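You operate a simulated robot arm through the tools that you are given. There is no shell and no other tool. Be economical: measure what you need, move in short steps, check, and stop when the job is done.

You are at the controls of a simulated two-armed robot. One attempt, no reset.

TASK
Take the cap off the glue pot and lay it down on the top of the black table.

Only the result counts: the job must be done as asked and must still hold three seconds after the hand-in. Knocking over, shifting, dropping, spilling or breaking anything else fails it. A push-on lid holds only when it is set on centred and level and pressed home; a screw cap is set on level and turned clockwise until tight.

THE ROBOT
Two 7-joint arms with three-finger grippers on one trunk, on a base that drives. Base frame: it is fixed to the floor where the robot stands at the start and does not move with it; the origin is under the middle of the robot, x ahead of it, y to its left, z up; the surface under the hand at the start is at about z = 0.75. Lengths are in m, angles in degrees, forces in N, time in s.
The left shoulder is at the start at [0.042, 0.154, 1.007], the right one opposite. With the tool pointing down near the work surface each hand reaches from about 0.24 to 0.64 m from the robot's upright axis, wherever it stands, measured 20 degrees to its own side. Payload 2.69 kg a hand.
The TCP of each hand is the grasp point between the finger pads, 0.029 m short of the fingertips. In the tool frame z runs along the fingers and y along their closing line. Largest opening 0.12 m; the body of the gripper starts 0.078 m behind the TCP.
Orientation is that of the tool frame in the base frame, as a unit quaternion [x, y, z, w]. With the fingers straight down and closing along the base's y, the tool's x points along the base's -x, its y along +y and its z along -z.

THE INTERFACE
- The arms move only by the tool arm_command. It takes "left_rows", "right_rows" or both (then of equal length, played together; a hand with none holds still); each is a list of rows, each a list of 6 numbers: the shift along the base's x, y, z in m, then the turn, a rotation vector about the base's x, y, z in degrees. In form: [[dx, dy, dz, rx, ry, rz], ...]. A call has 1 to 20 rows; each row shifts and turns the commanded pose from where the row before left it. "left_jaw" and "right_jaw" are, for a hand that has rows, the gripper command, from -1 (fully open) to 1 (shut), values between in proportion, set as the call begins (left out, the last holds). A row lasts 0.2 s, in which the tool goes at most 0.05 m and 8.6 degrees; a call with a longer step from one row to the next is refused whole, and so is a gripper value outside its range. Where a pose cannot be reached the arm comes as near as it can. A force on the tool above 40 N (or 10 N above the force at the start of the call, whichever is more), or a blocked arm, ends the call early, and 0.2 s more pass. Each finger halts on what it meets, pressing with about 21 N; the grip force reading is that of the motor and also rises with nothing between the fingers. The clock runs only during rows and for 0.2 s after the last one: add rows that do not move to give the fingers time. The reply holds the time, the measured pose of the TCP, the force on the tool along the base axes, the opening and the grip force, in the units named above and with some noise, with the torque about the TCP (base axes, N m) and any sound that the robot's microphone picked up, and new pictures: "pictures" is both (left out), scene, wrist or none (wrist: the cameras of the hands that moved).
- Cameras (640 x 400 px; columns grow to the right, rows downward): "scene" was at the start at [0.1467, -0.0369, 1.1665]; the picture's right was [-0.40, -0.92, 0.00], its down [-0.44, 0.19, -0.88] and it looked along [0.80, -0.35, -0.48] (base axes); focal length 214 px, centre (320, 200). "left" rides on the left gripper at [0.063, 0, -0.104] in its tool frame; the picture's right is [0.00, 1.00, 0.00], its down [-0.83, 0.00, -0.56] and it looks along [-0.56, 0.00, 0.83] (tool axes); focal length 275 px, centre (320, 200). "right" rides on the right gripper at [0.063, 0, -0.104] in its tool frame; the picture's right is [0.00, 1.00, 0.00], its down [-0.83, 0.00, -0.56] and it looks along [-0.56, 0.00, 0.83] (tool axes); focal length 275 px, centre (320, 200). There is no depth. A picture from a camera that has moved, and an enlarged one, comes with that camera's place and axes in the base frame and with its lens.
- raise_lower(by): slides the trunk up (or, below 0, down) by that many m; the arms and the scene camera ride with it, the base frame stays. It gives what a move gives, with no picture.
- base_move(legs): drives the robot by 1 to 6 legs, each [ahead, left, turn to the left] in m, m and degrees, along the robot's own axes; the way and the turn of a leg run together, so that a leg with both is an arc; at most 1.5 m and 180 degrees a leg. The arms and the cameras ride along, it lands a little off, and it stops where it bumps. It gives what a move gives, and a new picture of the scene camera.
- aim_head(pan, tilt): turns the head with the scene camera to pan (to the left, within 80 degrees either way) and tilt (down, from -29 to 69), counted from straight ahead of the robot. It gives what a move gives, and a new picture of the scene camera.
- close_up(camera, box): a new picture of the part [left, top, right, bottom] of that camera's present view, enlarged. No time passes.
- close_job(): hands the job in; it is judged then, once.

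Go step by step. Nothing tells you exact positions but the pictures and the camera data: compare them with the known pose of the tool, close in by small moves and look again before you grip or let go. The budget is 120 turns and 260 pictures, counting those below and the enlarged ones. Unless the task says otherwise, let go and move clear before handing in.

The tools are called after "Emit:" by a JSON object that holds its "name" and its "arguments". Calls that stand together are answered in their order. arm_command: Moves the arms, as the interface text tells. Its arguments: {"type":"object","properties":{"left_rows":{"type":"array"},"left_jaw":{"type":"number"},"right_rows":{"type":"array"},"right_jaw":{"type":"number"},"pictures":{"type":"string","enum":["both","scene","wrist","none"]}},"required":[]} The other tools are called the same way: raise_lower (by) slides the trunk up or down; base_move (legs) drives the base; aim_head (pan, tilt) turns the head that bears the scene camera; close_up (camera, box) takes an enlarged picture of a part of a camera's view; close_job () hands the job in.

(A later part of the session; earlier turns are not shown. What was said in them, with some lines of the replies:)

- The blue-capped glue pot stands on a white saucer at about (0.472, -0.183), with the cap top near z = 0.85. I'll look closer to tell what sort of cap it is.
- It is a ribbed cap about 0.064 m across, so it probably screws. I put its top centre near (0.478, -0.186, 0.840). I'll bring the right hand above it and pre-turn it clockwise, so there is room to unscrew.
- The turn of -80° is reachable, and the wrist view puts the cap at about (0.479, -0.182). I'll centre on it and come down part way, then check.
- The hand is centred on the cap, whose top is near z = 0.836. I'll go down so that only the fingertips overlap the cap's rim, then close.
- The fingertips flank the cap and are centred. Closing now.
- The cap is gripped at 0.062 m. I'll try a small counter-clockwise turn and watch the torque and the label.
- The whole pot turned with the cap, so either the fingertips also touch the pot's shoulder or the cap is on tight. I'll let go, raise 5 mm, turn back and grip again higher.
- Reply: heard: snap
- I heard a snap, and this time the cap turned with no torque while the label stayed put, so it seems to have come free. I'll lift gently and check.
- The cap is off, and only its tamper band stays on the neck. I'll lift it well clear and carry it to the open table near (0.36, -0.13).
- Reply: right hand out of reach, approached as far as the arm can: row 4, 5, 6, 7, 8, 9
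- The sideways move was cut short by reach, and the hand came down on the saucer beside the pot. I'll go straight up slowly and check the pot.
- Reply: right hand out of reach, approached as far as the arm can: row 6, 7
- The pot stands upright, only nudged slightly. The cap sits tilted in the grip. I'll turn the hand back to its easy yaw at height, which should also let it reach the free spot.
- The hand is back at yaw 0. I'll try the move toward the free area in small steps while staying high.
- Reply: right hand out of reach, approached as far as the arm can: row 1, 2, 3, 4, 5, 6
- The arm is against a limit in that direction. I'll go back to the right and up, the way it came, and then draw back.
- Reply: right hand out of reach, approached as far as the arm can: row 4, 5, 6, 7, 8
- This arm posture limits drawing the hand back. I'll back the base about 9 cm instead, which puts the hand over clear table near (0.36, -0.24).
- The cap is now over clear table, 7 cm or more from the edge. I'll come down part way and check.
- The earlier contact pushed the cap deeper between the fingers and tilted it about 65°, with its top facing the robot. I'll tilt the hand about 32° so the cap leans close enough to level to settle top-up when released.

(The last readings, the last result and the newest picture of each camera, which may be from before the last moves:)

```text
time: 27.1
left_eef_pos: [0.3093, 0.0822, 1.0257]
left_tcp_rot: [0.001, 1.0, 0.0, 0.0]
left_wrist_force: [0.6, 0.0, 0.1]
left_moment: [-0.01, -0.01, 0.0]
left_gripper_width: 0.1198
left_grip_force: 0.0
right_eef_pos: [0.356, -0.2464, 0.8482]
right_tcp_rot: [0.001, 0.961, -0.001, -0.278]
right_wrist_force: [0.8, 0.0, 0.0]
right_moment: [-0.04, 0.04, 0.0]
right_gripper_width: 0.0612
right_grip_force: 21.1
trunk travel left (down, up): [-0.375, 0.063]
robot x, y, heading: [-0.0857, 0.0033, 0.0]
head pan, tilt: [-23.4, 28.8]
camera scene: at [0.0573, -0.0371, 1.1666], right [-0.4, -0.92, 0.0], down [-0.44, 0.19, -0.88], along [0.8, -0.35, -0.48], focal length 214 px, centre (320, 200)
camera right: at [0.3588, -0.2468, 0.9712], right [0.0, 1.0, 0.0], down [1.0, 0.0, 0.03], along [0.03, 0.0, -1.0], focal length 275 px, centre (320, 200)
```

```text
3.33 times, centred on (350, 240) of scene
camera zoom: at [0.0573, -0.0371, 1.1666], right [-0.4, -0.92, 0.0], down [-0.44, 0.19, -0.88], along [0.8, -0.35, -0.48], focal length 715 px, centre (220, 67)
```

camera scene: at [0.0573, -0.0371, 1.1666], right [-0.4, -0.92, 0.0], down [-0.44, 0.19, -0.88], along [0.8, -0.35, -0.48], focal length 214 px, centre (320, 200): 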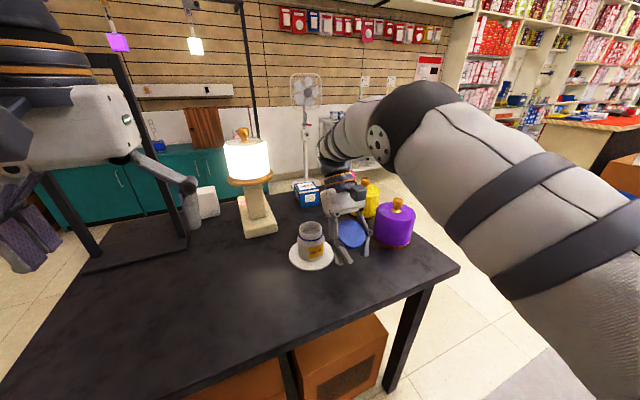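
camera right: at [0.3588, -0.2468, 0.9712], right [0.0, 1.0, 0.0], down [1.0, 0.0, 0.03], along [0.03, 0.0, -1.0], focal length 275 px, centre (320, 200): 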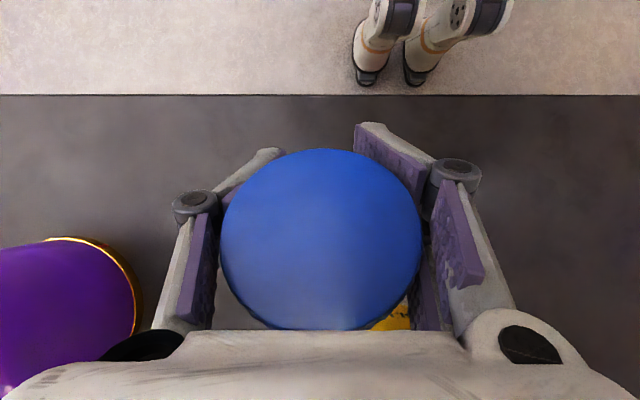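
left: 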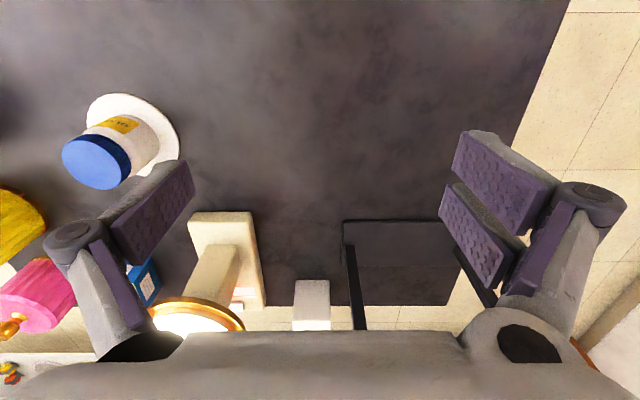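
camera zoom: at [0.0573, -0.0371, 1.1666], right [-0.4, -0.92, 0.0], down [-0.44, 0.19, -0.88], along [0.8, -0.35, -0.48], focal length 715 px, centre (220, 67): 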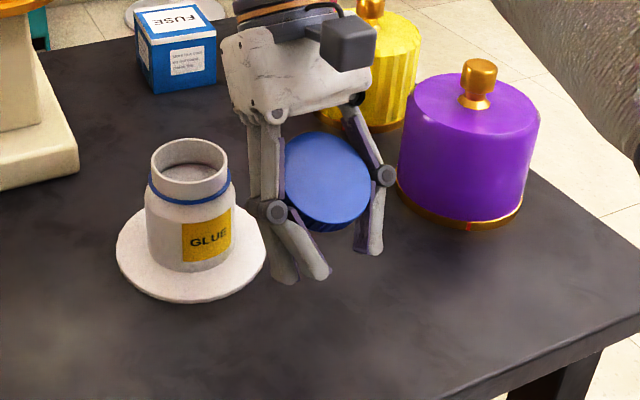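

The tilt works and the cap now leans about 30° from level, clear of both pots. I'll add 8° more and come down until the fingertips nearly touch the table.

Emit:
{"name": "arm_command", "arguments": {"right_rows": [[0, 0, 0, 0, 8, 0], [0, -0.005, -0.02, 0, 0, 0], [0, -0.005, -0.02, 0, 0, 0], [0, 0, -0.01, 0, 0, 0], [0, 0, -0.005, 0, 0, 0], [0, 0, 0, 0, 0, 0]]}}

Emit:
{"name": "close_up", "arguments": {"camera": "scene", "box": [270, 180, 430, 300]}}

```text
time: 28.5
left_eef_pos: [0.3094, 0.0823, 1.0263]
left_tcp_rot: [0.001, 1.0, 0.0, -0.001]
left_wrist_force: [-0.1, -0.8, -0.1]
left_moment: [-0.01, -0.02, 0.04]
left_gripper_width: 0.1202
left_grip_force: 0.1
right_eef_pos: [0.357, -0.2557, 0.7937]
right_tcp_rot: [0.002, 0.94, 0.0, -0.342]
right_wrist_force: [0.5, -0.6, 0.1]
right_moment: [0.0, 0.0, -0.02]
right_gripper_width: 0.0609
right_grip_force: 21.2
trunk travel left (down, up): [-0.375, 0.063]
robot x, y, heading: [-0.0865, -0.0026, 0.1]
head pan, tilt: [-23.4, 28.8]
camera scene: at [0.0576, -0.0371, 1.1666], right [-0.4, -0.92, 0.0], down [-0.44, 0.19, -0.88], along [0.8, -0.35, -0.48], focal length 214 px, centre (320, 200)
camera right: at [0.3758, -0.2561, 0.9146], right [0.0, 1.0, 0.0], down [0.99, 0.0, -0.11], along [-0.11, 0.0, -0.99], focal length 275 px, centre (320, 200)
```

scene: 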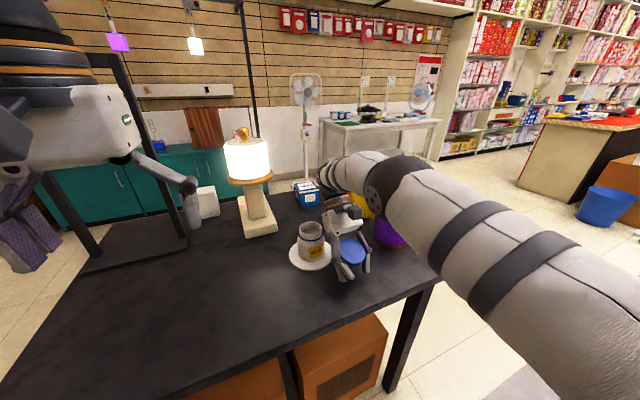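
right: 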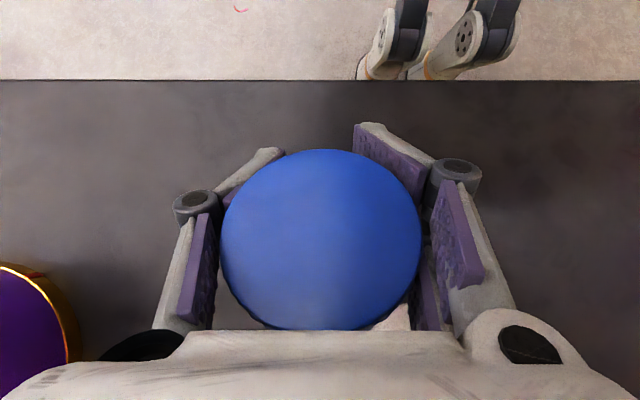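

```text
3.33 times, centred on (350, 240) of scene
camera zoom: at [0.0576, -0.0371, 1.1666], right [-0.4, -0.92, 0.0], down [-0.44, 0.19, -0.88], along [0.8, -0.35, -0.48], focal length 715 px, centre (220, 67)
```

zoom: 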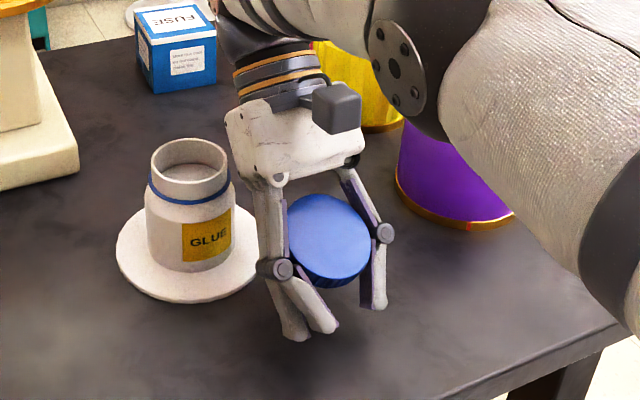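

The fingertips are about 15 mm above the table. I'll ease down a little more and check for contact.

Emit:
{"name": "arm_command", "arguments": {"right_rows": [[0, 0, -0.004, 0, 0, 0], [0, 0, -0.004, 0, 0, 0], [0, 0, -0.003, 0, 0, 0], [0, 0, 0, 0, 0, 0]]}}

Emit:
{"name": "close_up", "arguments": {"camera": "scene", "box": [300, 200, 420, 290]}}

```text
time: 29.5
left_eef_pos: [0.3071, 0.0827, 1.0269]
left_tcp_rot: [0.001, 1.0, 0.0, 0.002]
left_wrist_force: [0.9, 0.8, 0.4]
left_moment: [-0.01, -0.02, 0.03]
left_gripper_width: 0.1201
left_grip_force: 0.1
right_eef_pos: [0.3563, -0.2525, 0.7853]
right_tcp_rot: [0.001, 0.94, 0.001, -0.342]
right_wrist_force: [0.4, 2.9, 28.8]
right_moment: [0.94, 0.01, -0.25]
right_gripper_width: 0.0608
right_grip_force: 21.0
trunk travel left (down, up): [-0.375, 0.063]
robot x, y, heading: [-0.0898, 0.0035, -0.0]
head pan, tilt: [-23.4, 28.8]
camera scene: at [0.0558, -0.0361, 1.1672], right [-0.4, -0.92, 0.0], down [-0.44, 0.19, -0.88], along [0.8, -0.35, -0.48], focal length 214 px, centre (320, 200)
camera right: at [0.3746, -0.2545, 0.9058], right [0.0, 1.0, 0.0], down [0.99, 0.0, -0.11], along [-0.11, 0.0, -0.99], focal length 275 px, centre (320, 200)
```

scene: 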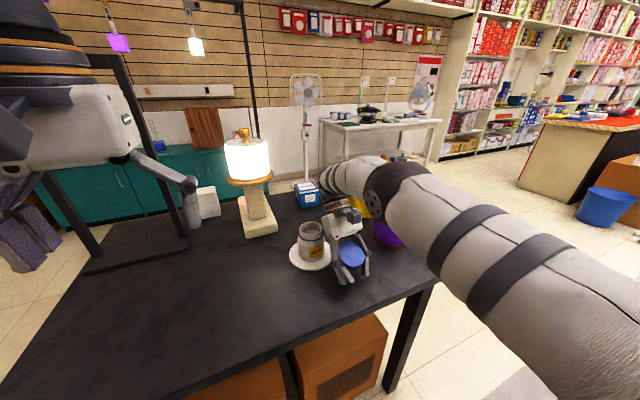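
right: 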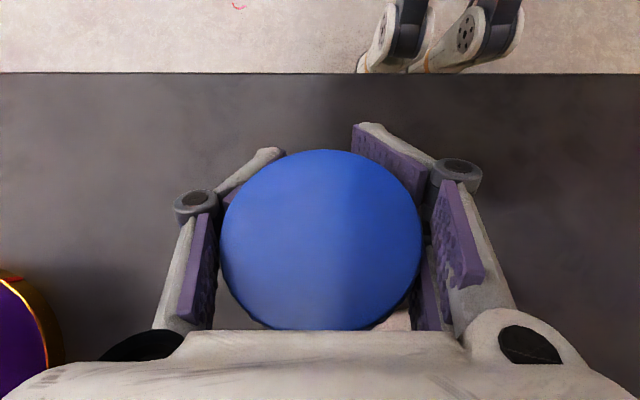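

```text
4.44 times, centred on (360, 245) of scene
camera zoom: at [0.0558, -0.0361, 1.1672], right [-0.4, -0.92, 0.0], down [-0.44, 0.19, -0.88], along [0.8, -0.35, -0.48], focal length 953 px, centre (142, 0)
```

zoom: 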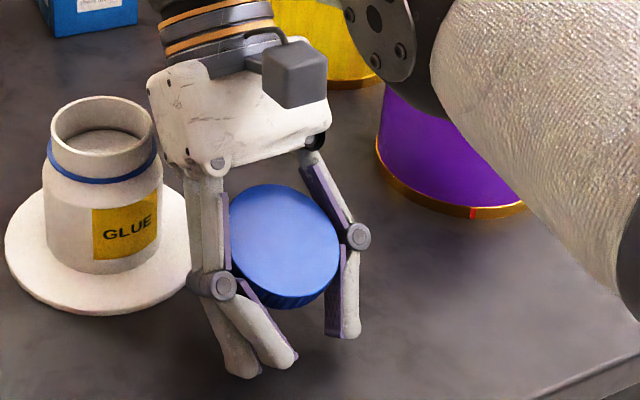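

The fingertips have touched the table. I'll back off 4 mm and open the jaw just enough for the cap to slide down between the fingers.

Emit:
{"name": "arm_command", "arguments": {"right_rows": [[0, 0, 0.004, 0, 0, 0], [0, 0, 0, 0, 0, 0]], "pictures": "none"}}

Emit:
{"name": "arm_command", "arguments": {"right_rows": [[0, 0, 0, 0, 0, 0], [0, 0, 0, 0, 0, 0], [0, 0, 0, 0, 0, 0]], "right_jaw": -0.1, "pictures": "wrist"}}

Emit:
{"name": "close_up", "arguments": {"camera": "scene", "box": [300, 200, 420, 290]}}

```text
time: 30.1
left_eef_pos: [0.3096, 0.0825, 1.0255]
left_tcp_rot: [0.001, 1.0, 0.0, 0.0]
left_wrist_force: [0.3, 0.6, -0.5]
left_moment: [-0.03, 0.0, -0.01]
left_gripper_width: 0.1201
left_grip_force: 0.2
right_eef_pos: [0.3569, -0.2544, 0.7853]
right_tcp_rot: [0.002, 0.939, -0.001, -0.343]
right_wrist_force: [1.9, 1.7, 4.3]
right_moment: [0.23, -0.08, -0.04]
right_gripper_width: 0.0612
right_grip_force: 20.8
trunk travel left (down, up): [-0.375, 0.063]
robot x, y, heading: [-0.0921, 0.0001, -0.1]
head pan, tilt: [-23.4, 28.8]
```

```text
time: 30.9
left_eef_pos: [0.3089, 0.0825, 1.0259]
left_tcp_rot: [0.001, 1.0, -0.001, 0.0]
left_wrist_force: [-0.9, -0.8, 0.4]
left_moment: [0.03, -0.01, -0.01]
left_gripper_width: 0.1203
left_grip_force: 0.0
right_eef_pos: [0.358, -0.2542, 0.7862]
right_tcp_rot: [0.001, 0.939, 0.0, -0.343]
right_wrist_force: [0.4, -0.3, 0.1]
right_moment: [-0.01, 0.01, -0.01]
right_gripper_width: 0.066
right_grip_force: 0.0
trunk travel left (down, up): [-0.375, 0.063]
robot x, y, heading: [-0.0891, -0.0015, 0.2]
head pan, tilt: [-23.4, 28.8]
camera right: at [0.3753, -0.2558, 0.9073], right [0.0, 1.0, 0.0], down [0.99, 0.0, -0.11], along [-0.11, 0.0, -0.99], focal length 275 px, centre (320, 200)
```

right: 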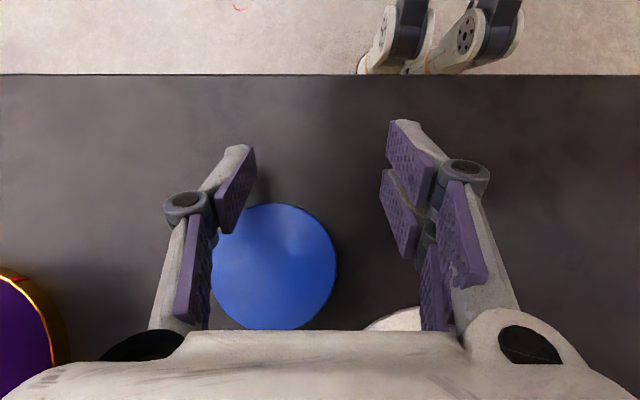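

```text
4.44 times, centred on (360, 245) of scene
camera zoom: at [0.0576, -0.0371, 1.1665], right [-0.4, -0.92, 0.0], down [-0.44, 0.19, -0.88], along [0.8, -0.35, -0.48], focal length 953 px, centre (142, 0)
```

zoom: 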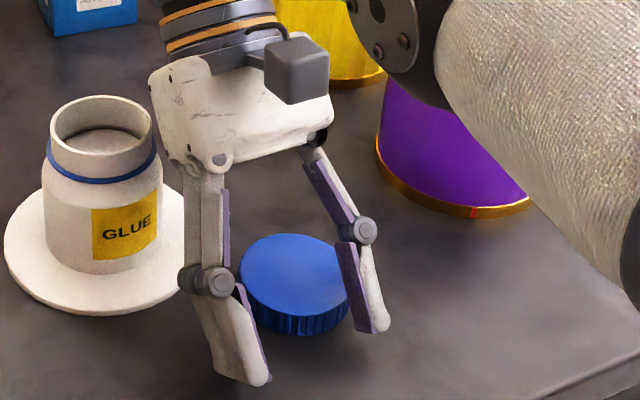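

The cap lies flat on the table, top up. I'll open slightly more and rise straight clear.

Emit:
{"name": "arm_command", "arguments": {"right_rows": [[0, 0, 0, 0, 0, 0], [0, 0, 0.005, 0, 0, 0], [0, 0, 0.015, 0, 0, 0], [0, 0, 0.025, 0, 0, 0], [0, 0, 0.03, 0, 0, 0], [0, 0, 0.03, 0, 0, 0], [0, 0, 0.03, 0, 0, 0], [0, 0, 0, 0, 0, 0]], "right_jaw": -0.25}}

Emit:
{"name": "close_up", "arguments": {"camera": "scene", "box": [280, 180, 440, 290]}}

```text
time: 32.7
left_eef_pos: [0.3081, 0.0808, 1.0266]
left_tcp_rot: [0.001, 1.0, 0.0, 0.0]
left_wrist_force: [0.6, -0.5, -0.1]
left_moment: [0.01, 0.03, -0.02]
left_gripper_width: 0.1201
left_grip_force: 0.0
right_eef_pos: [0.3571, -0.2548, 0.882]
right_tcp_rot: [0.002, 0.94, 0.001, -0.342]
right_wrist_force: [0.4, -0.7, -0.6]
right_moment: [-0.05, 0.01, -0.01]
right_gripper_width: 0.0753
right_grip_force: 0.1
right hand out of reach, approached as far as the arm can: row 6, 7
trunk travel left (down, up): [-0.375, 0.063]
robot x, y, heading: [-0.0887, -0.0004, -0.0]
head pan, tilt: [-23.4, 28.8]
camera scene: at [0.0576, -0.0371, 1.1665], right [-0.4, -0.92, 0.0], down [-0.44, 0.19, -0.88], along [0.8, -0.35, -0.48], focal length 214 px, centre (320, 200)
camera right: at [0.3755, -0.256, 1.0031], right [0.0, 1.0, 0.0], down [0.99, 0.0, -0.11], along [-0.11, 0.0, -0.99], focal length 275 px, centre (320, 200)
```

scene: 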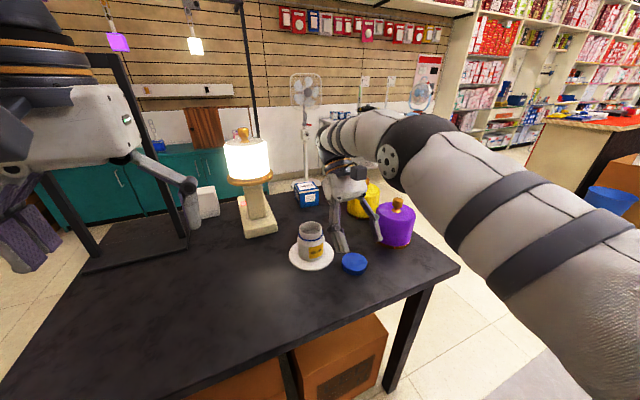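
right: 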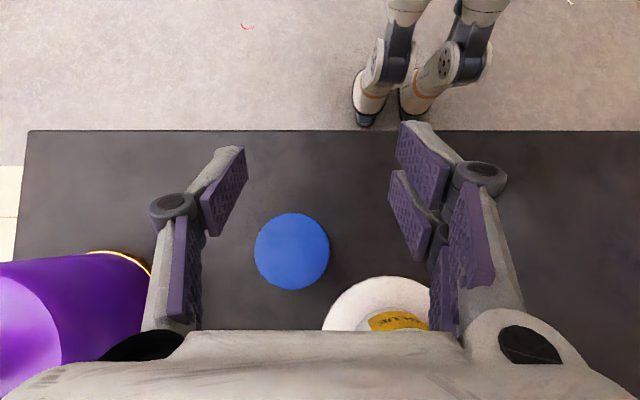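

```text
3.64 times, centred on (360, 235) of scene
camera zoom: at [0.0576, -0.0371, 1.1665], right [-0.4, -0.92, 0.0], down [-0.44, 0.19, -0.88], along [0.8, -0.35, -0.48], focal length 780 px, centre (174, 73)
```

zoom: 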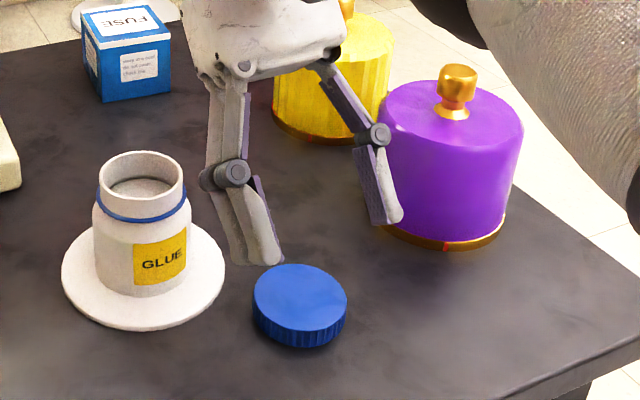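

The cap lies flat on the black table, the pot stands upright and open, and the hand is clear and still. I'm handing in.

Emit:
{"name": "close_job", "arguments": {}}

```text
The job is handed in.
```

The glue pot's cap is off and lying flat, top up, on the black table, and the job is handed in. The pot stands upright and open on its saucer.

- **Pot moved:** it turned a little on my first try at the cap. It was then nudged about 1 cm when the hand came down on the saucer.
- **Cap drop:** the cap fell roughly 2–3 cm when I let go, because it had slipped up and tilted in the grip.
- **Other objects:** nothing else looked moved in the last pictures.
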